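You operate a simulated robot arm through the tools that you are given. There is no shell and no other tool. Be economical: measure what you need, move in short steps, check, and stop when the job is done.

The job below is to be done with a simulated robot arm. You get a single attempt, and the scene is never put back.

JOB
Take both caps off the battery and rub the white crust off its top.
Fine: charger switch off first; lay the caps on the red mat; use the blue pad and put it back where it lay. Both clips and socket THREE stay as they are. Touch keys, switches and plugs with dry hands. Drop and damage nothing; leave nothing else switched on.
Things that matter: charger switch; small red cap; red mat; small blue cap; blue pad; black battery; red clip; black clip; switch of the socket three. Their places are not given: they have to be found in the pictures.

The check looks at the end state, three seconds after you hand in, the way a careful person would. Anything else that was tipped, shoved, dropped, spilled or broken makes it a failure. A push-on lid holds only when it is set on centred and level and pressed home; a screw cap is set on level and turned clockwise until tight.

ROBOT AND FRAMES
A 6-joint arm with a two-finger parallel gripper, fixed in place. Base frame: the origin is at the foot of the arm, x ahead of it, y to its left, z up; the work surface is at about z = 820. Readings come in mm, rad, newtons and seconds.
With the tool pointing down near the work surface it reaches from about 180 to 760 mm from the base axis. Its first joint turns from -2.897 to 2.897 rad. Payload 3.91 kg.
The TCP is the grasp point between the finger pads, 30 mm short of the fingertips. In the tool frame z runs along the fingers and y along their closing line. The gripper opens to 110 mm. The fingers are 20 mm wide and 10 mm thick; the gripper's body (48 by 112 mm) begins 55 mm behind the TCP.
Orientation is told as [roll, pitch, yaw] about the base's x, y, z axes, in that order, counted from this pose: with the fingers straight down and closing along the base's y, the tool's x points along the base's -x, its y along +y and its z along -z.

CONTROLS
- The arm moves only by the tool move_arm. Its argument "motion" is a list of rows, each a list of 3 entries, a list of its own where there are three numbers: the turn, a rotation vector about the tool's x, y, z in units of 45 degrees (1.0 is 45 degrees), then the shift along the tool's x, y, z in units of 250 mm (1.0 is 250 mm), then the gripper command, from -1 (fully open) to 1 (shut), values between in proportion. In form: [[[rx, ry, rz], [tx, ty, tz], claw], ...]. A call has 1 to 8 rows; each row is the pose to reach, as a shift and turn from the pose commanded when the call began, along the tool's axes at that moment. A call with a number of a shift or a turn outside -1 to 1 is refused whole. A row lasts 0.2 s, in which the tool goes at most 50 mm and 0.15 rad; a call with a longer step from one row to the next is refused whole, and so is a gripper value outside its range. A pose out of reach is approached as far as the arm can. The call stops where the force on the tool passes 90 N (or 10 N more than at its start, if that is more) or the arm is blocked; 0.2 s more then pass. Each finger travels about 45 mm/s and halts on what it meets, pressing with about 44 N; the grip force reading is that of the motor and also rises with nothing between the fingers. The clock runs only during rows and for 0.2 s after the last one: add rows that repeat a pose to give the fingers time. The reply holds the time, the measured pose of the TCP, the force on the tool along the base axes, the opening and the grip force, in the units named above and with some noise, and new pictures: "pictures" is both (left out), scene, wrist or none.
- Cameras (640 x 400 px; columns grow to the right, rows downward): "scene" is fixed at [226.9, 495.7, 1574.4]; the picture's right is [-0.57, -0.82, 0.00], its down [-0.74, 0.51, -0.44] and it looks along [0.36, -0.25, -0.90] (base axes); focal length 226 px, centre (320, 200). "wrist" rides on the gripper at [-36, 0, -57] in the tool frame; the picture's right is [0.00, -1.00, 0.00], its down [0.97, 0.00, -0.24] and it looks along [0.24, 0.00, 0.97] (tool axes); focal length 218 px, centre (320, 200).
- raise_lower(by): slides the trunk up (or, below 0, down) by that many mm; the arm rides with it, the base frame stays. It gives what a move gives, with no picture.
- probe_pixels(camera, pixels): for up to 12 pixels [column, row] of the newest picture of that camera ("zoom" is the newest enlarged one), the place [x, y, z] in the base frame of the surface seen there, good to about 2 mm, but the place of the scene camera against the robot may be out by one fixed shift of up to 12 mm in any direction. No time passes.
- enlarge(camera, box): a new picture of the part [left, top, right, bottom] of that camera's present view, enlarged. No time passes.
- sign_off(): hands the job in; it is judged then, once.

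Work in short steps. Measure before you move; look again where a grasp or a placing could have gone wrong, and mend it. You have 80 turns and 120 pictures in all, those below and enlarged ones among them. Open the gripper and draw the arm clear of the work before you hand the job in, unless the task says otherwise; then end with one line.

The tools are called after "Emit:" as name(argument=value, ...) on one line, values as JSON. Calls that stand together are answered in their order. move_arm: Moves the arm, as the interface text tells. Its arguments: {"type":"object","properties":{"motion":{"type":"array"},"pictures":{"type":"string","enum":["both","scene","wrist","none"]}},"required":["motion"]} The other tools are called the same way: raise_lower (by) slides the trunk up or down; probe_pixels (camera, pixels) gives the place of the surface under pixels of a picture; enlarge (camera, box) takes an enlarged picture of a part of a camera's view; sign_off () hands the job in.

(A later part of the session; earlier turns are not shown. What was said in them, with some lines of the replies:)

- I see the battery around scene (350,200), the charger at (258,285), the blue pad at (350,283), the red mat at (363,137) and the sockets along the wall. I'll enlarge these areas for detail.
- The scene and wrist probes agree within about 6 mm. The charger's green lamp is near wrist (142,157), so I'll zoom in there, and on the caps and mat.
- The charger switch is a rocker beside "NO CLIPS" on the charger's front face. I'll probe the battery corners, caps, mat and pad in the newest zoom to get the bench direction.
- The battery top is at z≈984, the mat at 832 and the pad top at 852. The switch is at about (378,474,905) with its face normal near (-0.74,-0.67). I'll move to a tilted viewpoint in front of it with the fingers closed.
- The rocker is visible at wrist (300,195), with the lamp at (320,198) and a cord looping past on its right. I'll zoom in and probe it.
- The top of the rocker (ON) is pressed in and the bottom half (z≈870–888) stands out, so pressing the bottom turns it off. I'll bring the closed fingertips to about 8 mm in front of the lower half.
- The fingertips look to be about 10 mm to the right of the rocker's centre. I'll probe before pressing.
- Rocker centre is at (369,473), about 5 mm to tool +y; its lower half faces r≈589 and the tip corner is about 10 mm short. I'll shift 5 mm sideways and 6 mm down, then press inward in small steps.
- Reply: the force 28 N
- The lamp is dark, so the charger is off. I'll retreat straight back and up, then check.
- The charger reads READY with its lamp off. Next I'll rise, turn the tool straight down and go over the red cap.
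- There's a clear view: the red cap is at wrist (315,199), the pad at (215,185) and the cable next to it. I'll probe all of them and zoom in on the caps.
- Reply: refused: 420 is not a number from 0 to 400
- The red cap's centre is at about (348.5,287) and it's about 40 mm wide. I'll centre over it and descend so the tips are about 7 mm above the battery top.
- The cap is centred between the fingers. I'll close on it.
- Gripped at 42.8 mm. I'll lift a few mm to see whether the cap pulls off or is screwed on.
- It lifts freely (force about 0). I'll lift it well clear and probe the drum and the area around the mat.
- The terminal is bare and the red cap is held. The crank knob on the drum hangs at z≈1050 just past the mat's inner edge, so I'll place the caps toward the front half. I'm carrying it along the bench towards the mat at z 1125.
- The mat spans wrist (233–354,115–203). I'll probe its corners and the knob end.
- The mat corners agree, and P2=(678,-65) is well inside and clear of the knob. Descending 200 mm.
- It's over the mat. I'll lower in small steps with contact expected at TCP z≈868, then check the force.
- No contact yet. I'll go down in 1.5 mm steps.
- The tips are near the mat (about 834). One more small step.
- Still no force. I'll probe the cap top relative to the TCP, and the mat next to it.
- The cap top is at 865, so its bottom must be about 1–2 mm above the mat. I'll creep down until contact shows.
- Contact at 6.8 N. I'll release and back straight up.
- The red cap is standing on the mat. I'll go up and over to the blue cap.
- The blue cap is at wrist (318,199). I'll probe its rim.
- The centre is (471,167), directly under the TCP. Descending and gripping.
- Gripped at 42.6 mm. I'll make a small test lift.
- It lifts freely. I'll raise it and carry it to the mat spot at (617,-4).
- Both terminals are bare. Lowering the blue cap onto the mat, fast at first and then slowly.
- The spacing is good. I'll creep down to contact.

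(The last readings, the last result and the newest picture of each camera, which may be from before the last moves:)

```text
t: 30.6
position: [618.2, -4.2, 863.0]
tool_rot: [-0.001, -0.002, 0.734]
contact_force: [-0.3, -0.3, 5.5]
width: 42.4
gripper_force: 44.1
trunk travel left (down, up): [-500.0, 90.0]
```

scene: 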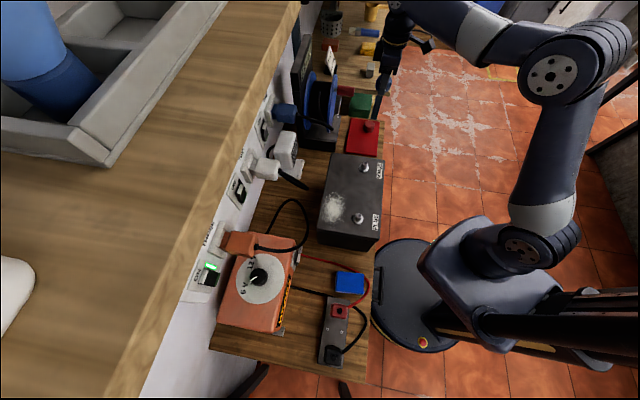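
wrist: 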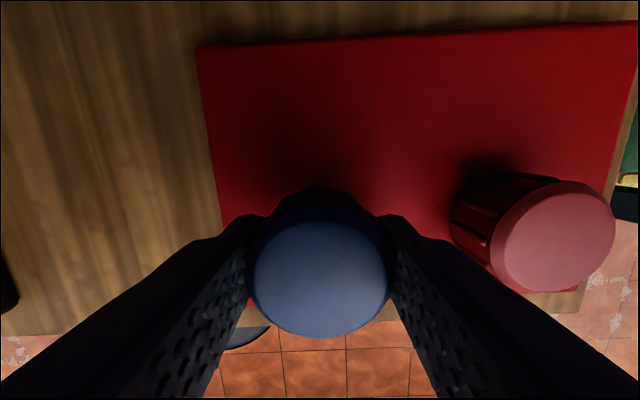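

Contact at 5.5 N. Releasing and going up.

Emit:
move_arm(motion=[[[0, 0, 0], [0, 0, 0], -0.1], [[0, 0, 0], [0, 0, 0], -0.1], [[0, 0, 0], [0, 0, 0], -0.1], [[0, 0, 0], [0, 0, -0.06], -0.1], [[0, 0, 0], [0, 0, -0.2], -0.1], [[0, 0, 0], [0, 0, -0.38], -0.1], [[0, 0, 0], [0, 0, -0.56], -0.1], [[0, 0, 0], [0, 0, -0.74], -0.1]])

```text
t: 32.4
position: [617.7, -5.5, 1046.8]
tool_rot: [0.0, -0.001, 0.735]
contact_force: [0.8, -1.2, -0.1]
width: 60.6
gripper_force: 0.0
trunk travel left (down, up): [-500.0, 90.0]
```

scene: 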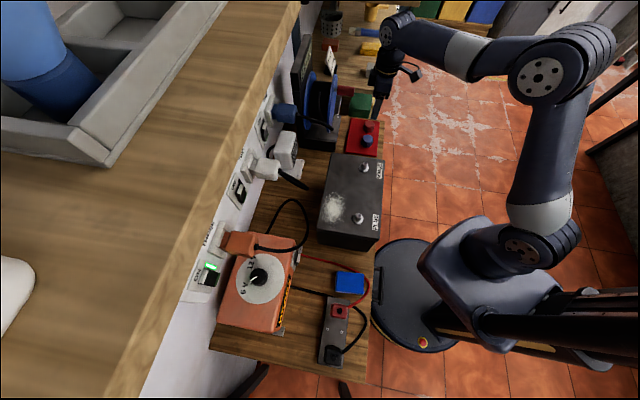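
wrist: 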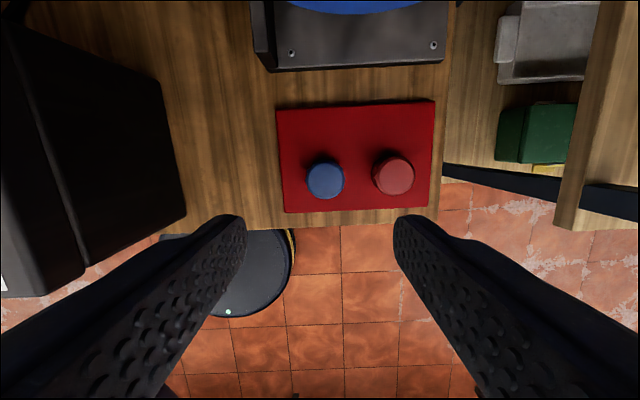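

Both caps stand on the mat. Next is the blue pad near (235,377): I'll travel at z≈1110 along the bench.

Emit:
move_arm(motion=[[[0, 0, 0], [0, 0, -0.15], -0.1], [[0, 0, 0], [0, 0.1, -0.25], -0.1], [[0, 0, 0], [0.01, 0.27, -0.25], -0.1], [[0, 0, 0], [0.02, 0.44, -0.25], -0.1], [[0, 0, 0], [0.03, 0.61, -0.25], -0.1], [[0, 0, 0], [0.04, 0.78, -0.25], -0.1], [[0, 0, 0], [0.05, 0.95, -0.25], -0.1]], pictures="none")

Emit:
move_arm(motion=[[[0, 0, 0], [0.01, 0.15, 0], -0.1], [[0, 0, 0], [0.02, 0.32, 0], -0.1], [[0, 0, 0], [0.03, 0.49, 0], -0.1], [[0, 0, 0], [0.04, 0.66, 0], -0.1], [[0, 0, 0], [0.05, 0.83, 0], -0.1], [[0, 0, 0], [0.06, 1.0, 0], -0.1]], pictures="none")

Emit:
move_arm(motion=[[[0, 0, 0], [0, 0.1, 0.05], -0.1], [[0, 0, 0], [0, 0.21, 0.2], -0.1], [[0, 0, 0], [0, 0.21, 0.34], -0.1], [[0, 0, 0], [0, 0.21, 0.34], -0.1]])

```text
t: 34.0
position: [449.0, 163.1, 1108.4]
tool_rot: [0.0, -0.003, 0.736]
contact_force: [0.1, -0.7, 0.5]
width: 60.6
gripper_force: 0.0
trunk travel left (down, up): [-500.0, 90.0]
```

```text
t: 35.4
position: [268.7, 340.3, 1109.8]
tool_rot: [0.0, 0.001, 0.735]
contact_force: [0.2, -0.6, 0.5]
width: 60.3
gripper_force: 0.0
trunk travel left (down, up): [-500.0, 90.0]
```

```text
t: 36.4
position: [236.6, 379.0, 1023.4]
tool_rot: [0.0, 0.0, 0.734]
contact_force: [-0.5, -0.7, 0.2]
width: 60.6
gripper_force: 0.1
trunk travel left (down, up): [-500.0, 90.0]
```

scene: 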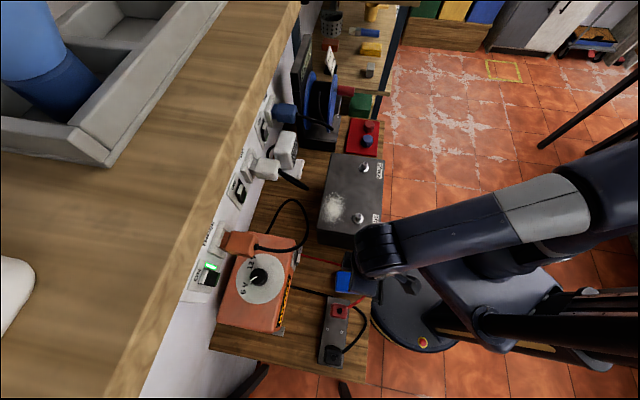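
wrist: 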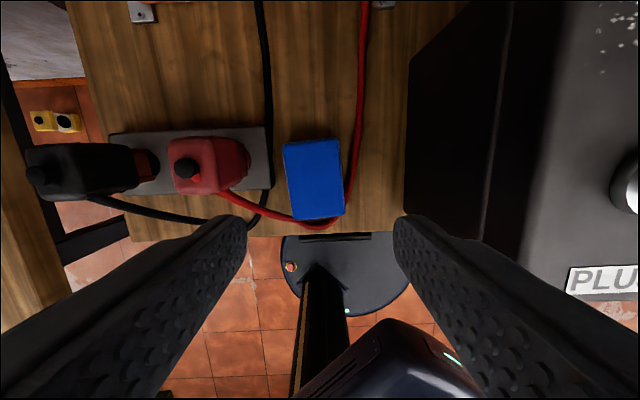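

The red clip (wrist (210,165)) stands close to the pad. I'll probe the clip, the cable, the pad corners and the crust bounds before choosing the grasp direction.

Emit:
probe_pixels(camera="wrist", pixels=[[285, 145], [338, 141], [343, 214], [292, 217], [314, 178], [247, 160], [235, 145], [225, 185], [355, 150], [348, 195], [300, 222], [270, 190]])

Emit:
enlarge(camera="wrist", box=[160, 110, 420, 250])

```text
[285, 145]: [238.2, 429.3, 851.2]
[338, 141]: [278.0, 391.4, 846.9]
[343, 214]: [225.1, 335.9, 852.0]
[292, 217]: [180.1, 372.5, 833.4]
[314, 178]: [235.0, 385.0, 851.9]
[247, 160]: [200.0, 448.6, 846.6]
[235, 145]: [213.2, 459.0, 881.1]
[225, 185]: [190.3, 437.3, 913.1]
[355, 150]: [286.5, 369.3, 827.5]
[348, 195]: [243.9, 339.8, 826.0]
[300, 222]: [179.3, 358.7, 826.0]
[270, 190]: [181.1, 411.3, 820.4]
```

```text
2.46 times, centred on (290, 180) of wrist
```

zoom: 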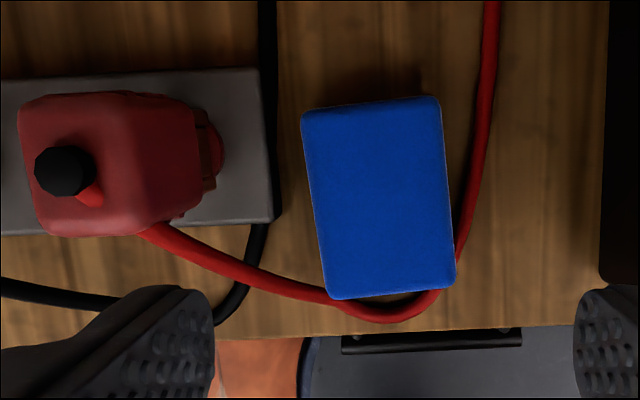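

Pad: about 55×76 mm, centre (231,382), yaw about 4.5° more than the tool. I need the clip's heights along the side facing the gripper body, so I'll probe the zoom.

Emit:
probe_pixels(camera="zoom", pixels=[[190, 120], [198, 150], [190, 190], [170, 110], [165, 150], [140, 150], [160, 210], [65, 170], [60, 110], [210, 150], [30, 180], [110, 210]])

```text
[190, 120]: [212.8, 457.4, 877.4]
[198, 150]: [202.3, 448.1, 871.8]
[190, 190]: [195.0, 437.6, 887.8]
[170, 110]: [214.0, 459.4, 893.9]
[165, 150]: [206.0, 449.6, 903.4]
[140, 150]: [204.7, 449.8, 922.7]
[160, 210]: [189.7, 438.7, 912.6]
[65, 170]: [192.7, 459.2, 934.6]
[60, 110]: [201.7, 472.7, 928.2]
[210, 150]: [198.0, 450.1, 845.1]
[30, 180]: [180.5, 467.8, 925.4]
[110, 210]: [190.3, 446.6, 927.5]
```

The clip's near face is about 66 mm sideways from the pad centre and the gripper body's half-width is 56 mm, so it's tight but clear. I'll align to the pad, open to 72 mm, and descend to z≈900 to look.

Emit:
move_arm(motion=[[[0, 0, -0.095], [0.008, 0.025, 0.12], -0.31], [[0, 0, -0.095], [0.008, 0.025, 0.24], -0.31], [[0, 0, -0.095], [0.008, 0.025, 0.36], -0.31], [[0, 0, -0.095], [0.008, 0.025, 0.48], -0.31], [[0, 0, -0.095], [0.008, 0.025, 0.495], -0.31], [[0, 0, -0.095], [0.008, 0.025, 0.495], -0.31]])

```text
t: 37.8
position: [229.1, 380.6, 900.1]
tool_rot: [0.0, 0.0, 0.808]
contact_force: [-0.6, -0.2, 0.0]
width: 72.1
gripper_force: 0.1
trunk travel left (down, up): [-500.0, 90.0]
```

scene: 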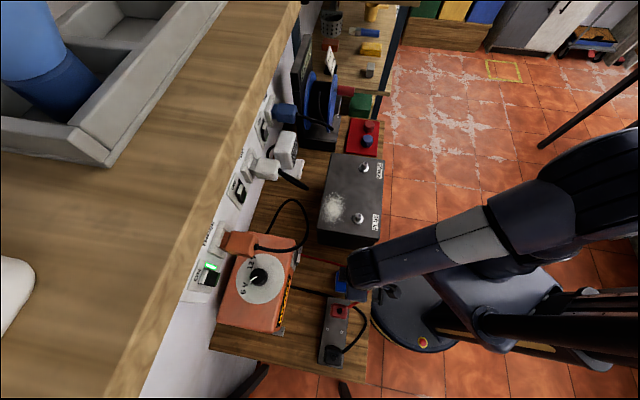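
wrist: 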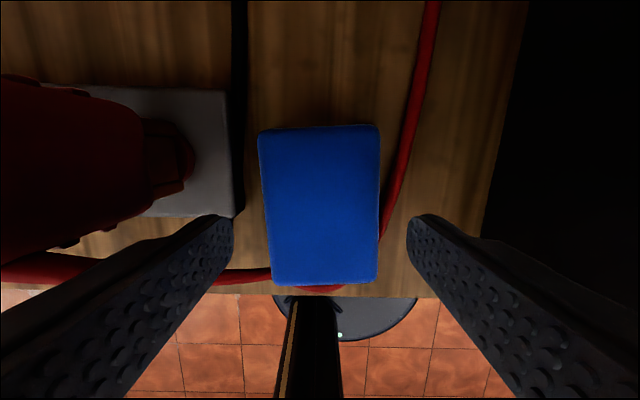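

The pad is centred between the fingers and sits about 6 mm outward from the TCP. I'll shift, descend to z 865 and close.

Emit:
move_arm(motion=[[[0, 0, 0], [-0.024, 0, 0.05], -0.31], [[0, 0, 0], [-0.024, 0, 0.1], -0.31], [[0, 0, 0], [-0.024, 0, 0.138], -0.31], [[0, 0, 0], [-0.024, 0, 0.138], 1], [[0, 0, 0], [-0.024, 0, 0.138], 1], [[0, 0, 0], [-0.024, 0, 0.138], 1], [[0, 0, 0], [-0.024, 0, 0.138], 1]], pictures="wrist")

```text
t: 39.4
position: [234.4, 385.4, 866.0]
tool_rot: [-0.001, 0.001, 0.81]
contact_force: [1.1, -0.4, 0.3]
width: 59.2
gripper_force: 44.1
trunk travel left (down, up): [-500.0, 90.0]
```

wrist: 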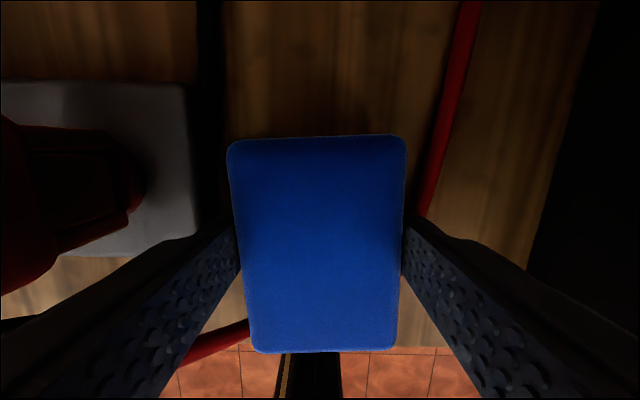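

Gripped at 59.2 mm. The put-back pose is (234.4, 385.4, 866), yaw 0.81. Lifting straight up 225 mm.

Emit:
move_arm(motion=[[[0, 0, 0], [0, 0, -0.04], 1], [[0, 0, 0], [0, 0, -0.16], 1], [[0, 0, 0], [0, 0, -0.32], 1], [[0, 0, 0], [0, 0, -0.48], 1], [[0, 0, 0], [0, 0, -0.64], 1], [[0, 0, 0], [0, 0, -0.8], 1], [[0, 0, 0], [0, 0, -0.9], 1]])

```text
t: 41.0
position: [234.0, 384.7, 1091.7]
tool_rot: [0.0, 0.002, 0.809]
contact_force: [-0.1, 0.2, -1.4]
width: 58.9
gripper_force: 44.7
trunk travel left (down, up): [-500.0, 90.0]
```

scene: 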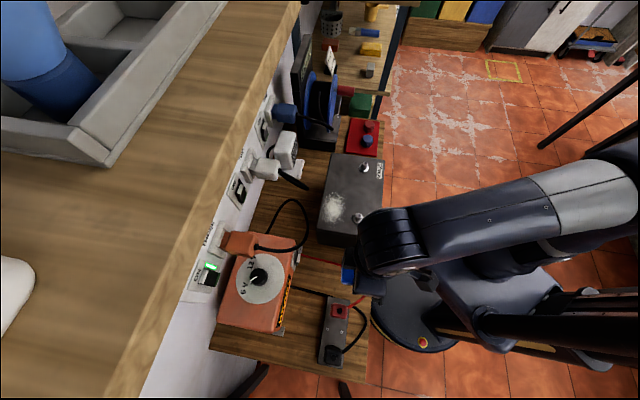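
wrist: 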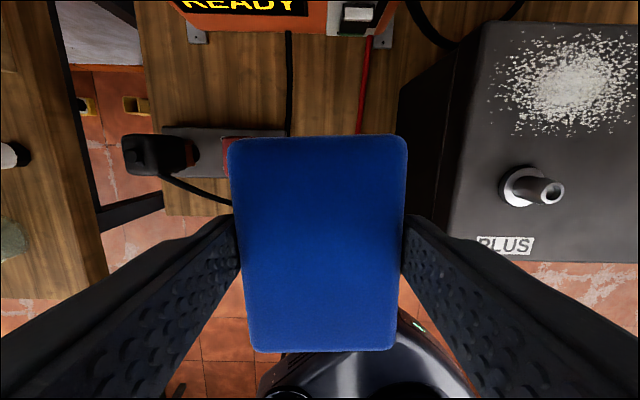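

The red terminal at (530,190) and the crust at (570,80) are both visible. I'll probe the crust extent and the terminal base.

Emit:
probe_pixels(camera="wrist", pixels=[[500, 85], [565, 45], [565, 135], [630, 85], [568, 88], [518, 188], [550, 190], [505, 190], [530, 208], [490, 30], [530, 165], [600, 30]])

Emit:
enlarge(camera="scene", box=[310, 145, 400, 255])

```text
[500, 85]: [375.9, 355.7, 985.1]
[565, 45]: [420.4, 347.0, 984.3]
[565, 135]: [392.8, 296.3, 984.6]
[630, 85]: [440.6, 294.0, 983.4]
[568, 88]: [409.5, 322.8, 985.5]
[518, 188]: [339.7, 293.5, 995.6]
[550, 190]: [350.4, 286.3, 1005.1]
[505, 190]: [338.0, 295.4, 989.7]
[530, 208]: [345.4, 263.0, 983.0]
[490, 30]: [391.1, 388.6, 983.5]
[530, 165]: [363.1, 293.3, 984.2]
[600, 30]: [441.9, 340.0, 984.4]
```

```text
3.64 times, centred on (355, 200) of scene
```

zoom: 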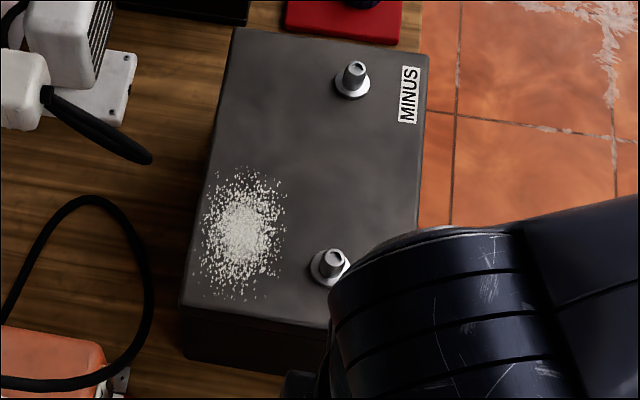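

The crust spans u≈480–546 and v≈-25..-130 in pad axes, and the terminal flange ends at u≈463. With pad centre u≈511 the pad covers the crust's width, so I can scrub along the battery's length. Moving above it now.

Emit:
move_arm(motion=[[[0, 0, 0], [-0.1, -0.1, 0], 1], [[0, 0, 0], [-0.2, -0.2, 0], 1], [[0, 0, 0], [-0.28, -0.32, 0], 1], [[0, 0, 0], [-0.3, -0.45, 0], 1], [[0, 0, 0], [-0.3, -0.564, 0], 1], [[0, 0, 0], [-0.3, -0.564, 0.1], 1], [[0, 0, 0], [-0.3, -0.564, 0.2], 1]])

```text
t: 42.6
position: [387.9, 341.0, 1040.7]
tool_rot: [0.001, 0.002, 0.809]
contact_force: [0.4, 0.1, -0.4]
width: 59.0
gripper_force: 44.5
trunk travel left (down, up): [-500.0, 90.0]
```

scene: 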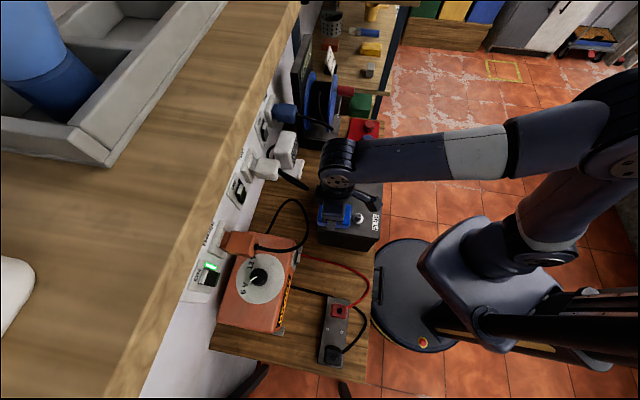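
wrist: 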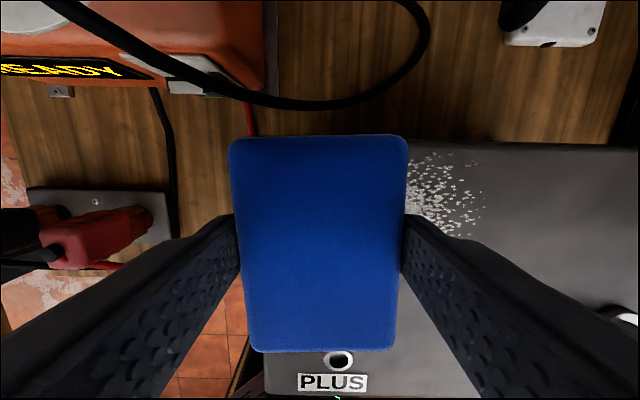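

The pad clears the terminal post by about 8 mm. Lowering to touch the battery top.

Emit:
move_arm(motion=[[[0, 0, 0], [0, 0, 0.024], 1], [[0, 0, 0], [0, 0, 0.036], 1], [[0, 0, 0], [0, 0, 0.042], 1], [[0, 0, 0], [0, 0, 0.046], 1]], pictures="none")

```text
t: 43.6
position: [388.6, 342.9, 1030.5]
tool_rot: [0.001, -0.005, 0.81]
contact_force: [1.2, -0.5, 11.9]
width: 58.7
gripper_force: 44.0
trunk travel left (down, up): [-500.0, 90.0]
```

Contact at 12 N. Scrubbing along the battery, 80 mm and back.

Emit:
move_arm(motion=[[[0, 0, 0], [0, -0.08, 0], 1], [[0, 0, 0], [0, -0.16, 0], 1], [[0, 0, 0], [0, -0.24, 0], 1], [[0, 0, 0], [0, -0.32, 0], 1], [[0, 0, 0], [0, -0.24, 0], 1], [[0, 0, 0], [0, -0.16, 0], 1], [[0, 0, 0], [0, -0.08, 0], 1], [[0, 0, 0], [0, 0, 0], 1]])

```text
t: 45.4
position: [388.1, 340.3, 1029.3]
tool_rot: [-0.001, -0.003, 0.811]
contact_force: [6.3, -4.5, 26.6]
width: 58.7
gripper_force: 44.3
trunk travel left (down, up): [-500.0, 90.0]
```

scene: 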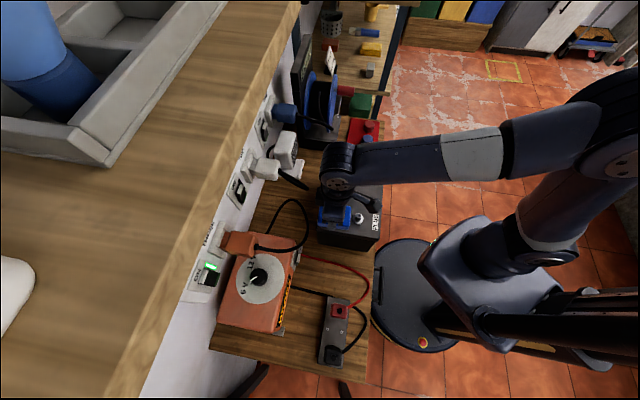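
wrist: 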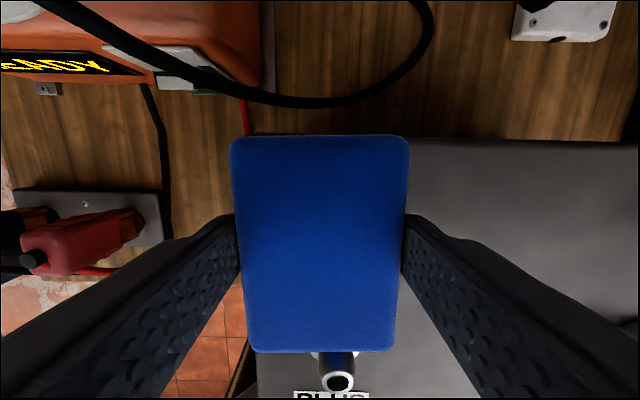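

The crust on the right looks gone. I'll do one more pass, then lift to inspect.

Emit:
move_arm(motion=[[[0, 0, 0], [-0.012, -0.08, 0], 1], [[0, 0, 0], [-0.012, -0.18, 0], 1], [[0, 0, 0], [0, -0.28, 0], 1], [[0, 0, 0], [0, -0.36, 0], 1], [[0, 0, 0], [0, -0.36, -0.06], 1], [[0, 0, 0], [0, -0.36, -0.2], 1], [[0, 0, 0], [0, -0.48, -0.3], 1], [[0, 0, 0], [0, -0.6, -0.3], 1]])

```text
t: 47.2
position: [496.4, 237.6, 1103.2]
tool_rot: [0.002, -0.002, 0.81]
contact_force: [-0.5, 0.2, 0.3]
width: 58.7
gripper_force: 44.2
trunk travel left (down, up): [-500.0, 90.0]
```

scene: 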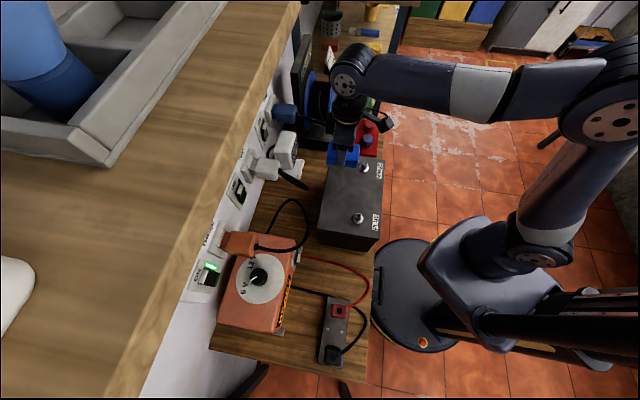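
wrist: 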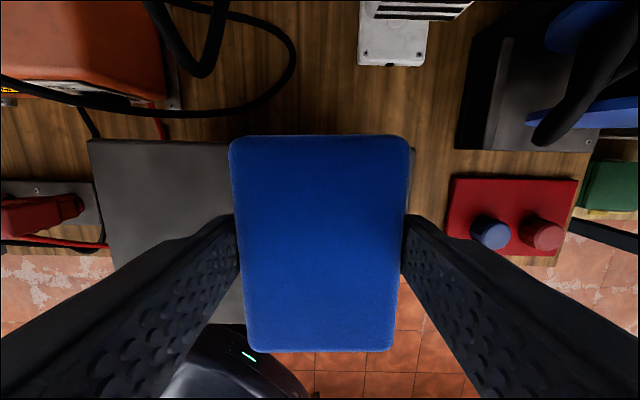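

I'll zoom in to confirm the battery top is clean.

Emit:
enlarge(camera="scene", box=[310, 145, 400, 255])

Emit:
enlarge(camera="wrist", box=[80, 110, 240, 270])

```text
3.64 times, centred on (355, 200) of scene
```

zoom: 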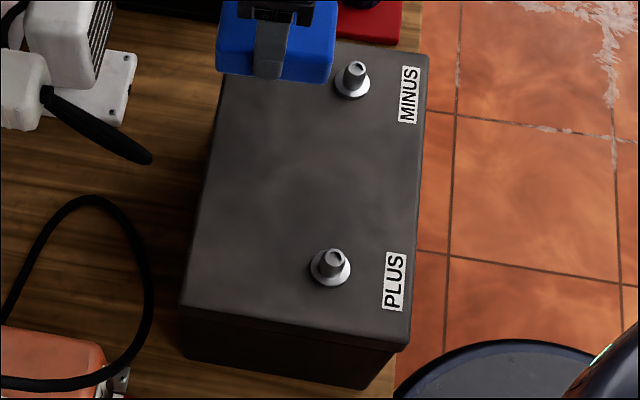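

```text
2.50 times, centred on (160, 190) of wrist
```

zoom: 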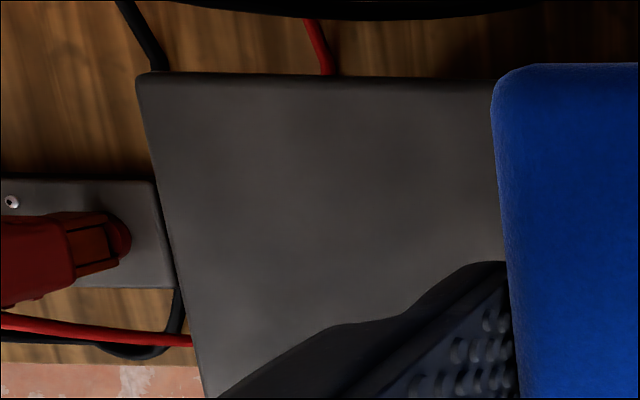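

It's clean. Now I'll carry the pad back to above its original place.

Emit:
move_arm(motion=[[[0, 0, 0], [0, 0.16, 0], 1], [[0, 0, 0], [0, 0.32, 0], 1], [[0, 0, 0], [0.05, 0.49, 0], 1], [[0, 0, 0], [0.1, 0.66, 0], 1], [[0, 0, 0], [0.15, 0.83, 0], 1], [[0, 0, 0], [0.2, 1.0, 0], 1]], pictures="none")

Emit:
move_arm(motion=[[[0, 0, 0], [0.05, 0.1, 0], 1], [[0, 0, 0], [0.095, 0.167, 0], 1], [[0, 0, 0], [0.095, 0.167, 0.15], 1], [[0, 0, 0], [0.095, 0.167, 0.3], 1], [[0, 0, 0], [0.095, 0.167, 0.45], 1], [[0, 0, 0], [0.095, 0.167, 0.6], 1], [[0, 0, 0], [0.095, 0.167, 0.6], 1]])

```text
t: 48.6
position: [279.6, 374.8, 1104.1]
tool_rot: [-0.001, -0.003, 0.81]
contact_force: [-0.1, 0.2, -0.3]
width: 58.5
gripper_force: 43.6
trunk travel left (down, up): [-500.0, 90.0]
```

```text
t: 50.2
position: [233.7, 386.8, 953.8]
tool_rot: [0.0, 0.001, 0.809]
contact_force: [0.6, 0.0, -0.9]
width: 58.8
gripper_force: 43.8
trunk travel left (down, up): [-500.0, 90.0]
```

scene: 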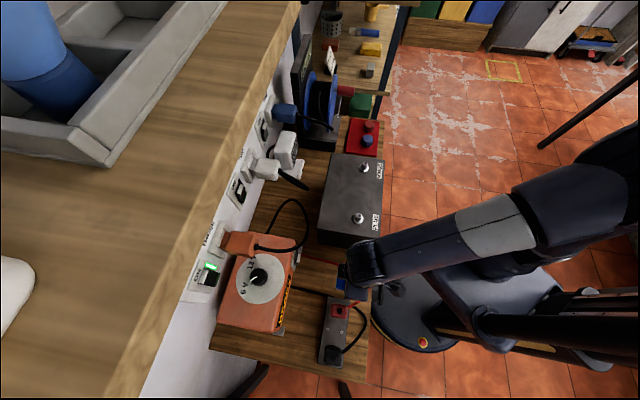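
wrist: 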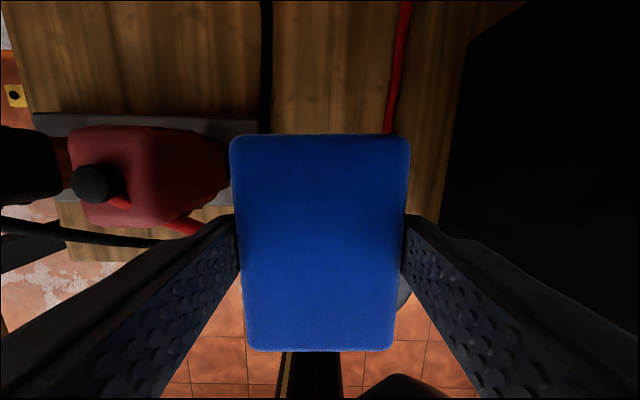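

Position matches within about 1 mm. I'll lower to the recorded height, slowing at the end.

Emit:
move_arm(motion=[[[0, 0, 0], [0, -0.003, 0.14], 1], [[0, 0, 0], [0, -0.003, 0.26], 1], [[0, 0, 0], [0, -0.003, 0.32], 1], [[0, 0, 0], [0, -0.003, 0.336], 1], [[0, 0, 0], [0, -0.003, 0.346], 1], [[0, 0, 0], [0, -0.003, 0.35], 1]], pictures="wrist")

```text
t: 51.6
position: [234.5, 385.4, 865.8]
tool_rot: [0.0, 0.001, 0.809]
contact_force: [0.2, -0.1, 0.2]
width: 58.7
gripper_force: 44.0
trunk travel left (down, up): [-500.0, 90.0]
```

wrist: 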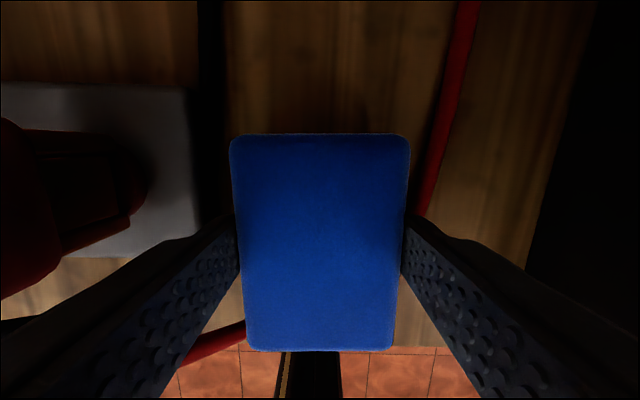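

The view matches the earlier grasp view. I'll creep about 1 mm to feel contact.

Emit:
move_arm(motion=[[[0, 0, 0], [0, 0, 0.003], 1], [[0, 0, 0], [0, 0, 0.006], 1]], pictures="none")

```text
t: 52.2
position: [234.4, 387.1, 865.8]
tool_rot: [-0.001, -0.001, 0.809]
contact_force: [0.5, -1.0, 0.4]
width: 58.8
gripper_force: 43.8
trunk travel left (down, up): [-500.0, 90.0]
```

Emit:
move_arm(motion=[[[0, 0, 0], [0, 0, 0.004], 1], [[0, 0, 0], [0, 0, 0.008], 1]], pictures="none")

```text
t: 52.8
position: [233.8, 386.5, 864.3]
tool_rot: [0.0, -0.003, 0.809]
contact_force: [-0.3, -3.1, 19.8]
width: 58.7
gripper_force: 44.0
trunk travel left (down, up): [-500.0, 90.0]
```

Firm contact at 20 N. I'll ease up 1 mm, open to 74 mm, and rise straight up.

Emit:
move_arm(motion=[[[0, 0, 0], [0, 0, -0.003], 1], [[0, 0, 0], [0, 0, -0.003], -0.33], [[0, 0, 0], [0, 0, -0.003], -0.33], [[0, 0, 0], [0, 0, -0.003], -0.33], [[0, 0, 0], [0, 0, -0.06], -0.33], [[0, 0, 0], [0, 0, -0.22], -0.33], [[0, 0, 0], [0, 0, -0.4], -0.33], [[0, 0, 0], [0, 0, -0.58], -0.33]])

```text
t: 54.6
position: [234.6, 386.8, 1008.3]
tool_rot: [-0.001, 0.0, 0.812]
contact_force: [1.2, 0.4, -0.1]
width: 73.1
gripper_force: 0.0
trunk travel left (down, up): [-500.0, 90.0]
```

scene: 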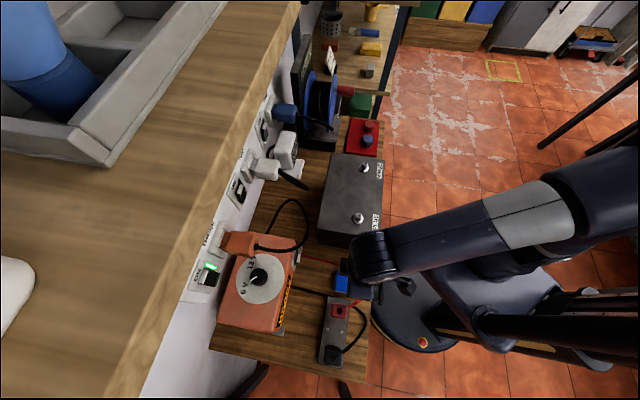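
wrist: 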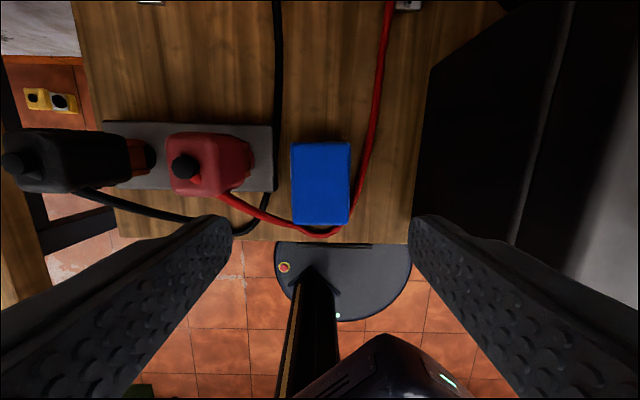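

The pad is back in its place with the clips undisturbed. I'll raise the arm clear and take a final look.

Emit:
move_arm(motion=[[[0, 0, 0], [0, 0, -0.18], -0.33], [[0, 0, 0], [0, 0, -0.36], -0.33], [[0, 0, 0], [0, 0, -0.54], -0.33], [[0, 0, 0], [0.05, -0.1, -0.7], -0.33], [[0, 0, 0], [0.15, -0.2, -0.8], -0.33], [[0, 0, 0], [0.25, -0.3, -0.8], -0.33], [[0, 0, 0], [0.35, -0.4, -0.8], -0.33], [[0, 0, 0], [0.35, -0.4, -0.8], -0.33]])

Emit:
enlarge(camera="scene", box=[180, 220, 390, 370])

Emit:
enlarge(camera="scene", box=[220, 90, 420, 260])

Emit:
probe_pixels(camera="scene", pixels=[[338, 273], [361, 274], [363, 292], [337, 290], [350, 283]])

```text
t: 56.4
position: [246.5, 253.6, 1208.2]
tool_rot: [0.0, 0.0, 0.808]
contact_force: [-0.4, 0.3, -0.2]
width: 73.2
gripper_force: 0.1
trunk travel left (down, up): [-500.0, 90.0]
```

scene: 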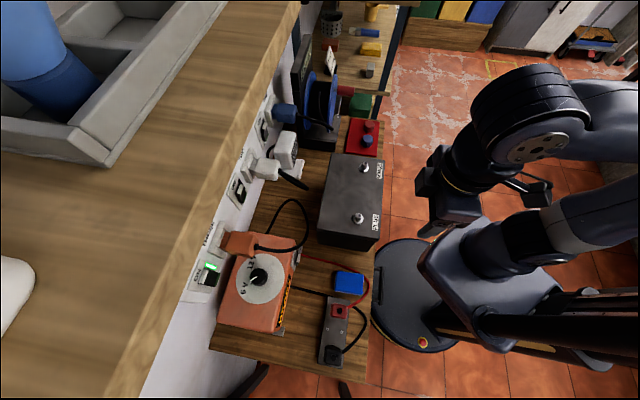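
wrist: 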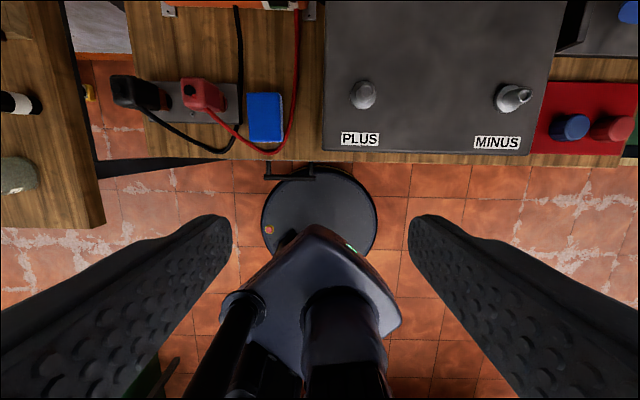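

```text
2.67 times, centred on (285, 295) of scene
```

zoom: 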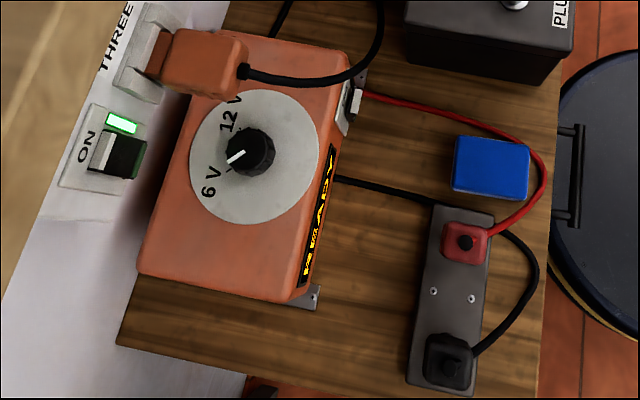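

```text
2.35 times, centred on (320, 175) of scene
```

zoom: 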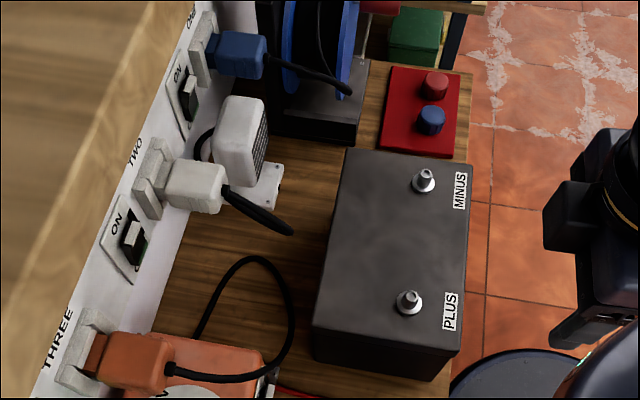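

```text
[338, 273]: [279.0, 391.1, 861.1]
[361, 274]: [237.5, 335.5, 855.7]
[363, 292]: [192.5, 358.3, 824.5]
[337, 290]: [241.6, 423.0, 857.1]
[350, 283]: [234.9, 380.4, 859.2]
```

All checks out: charger lamp off, caps on the mat, battery clean, pad back within about 1–2 mm, clips and socket THREE unchanged. Handing in.

Emit:
sign_off()

```text
The job is handed in.
```

The job is done and handed in: the charger was switched off first, both caps are on the red mat, the battery top is rubbed clean, the blue pad is back within about 2 mm of where it lay, and the clips and socket THREE are as they were.
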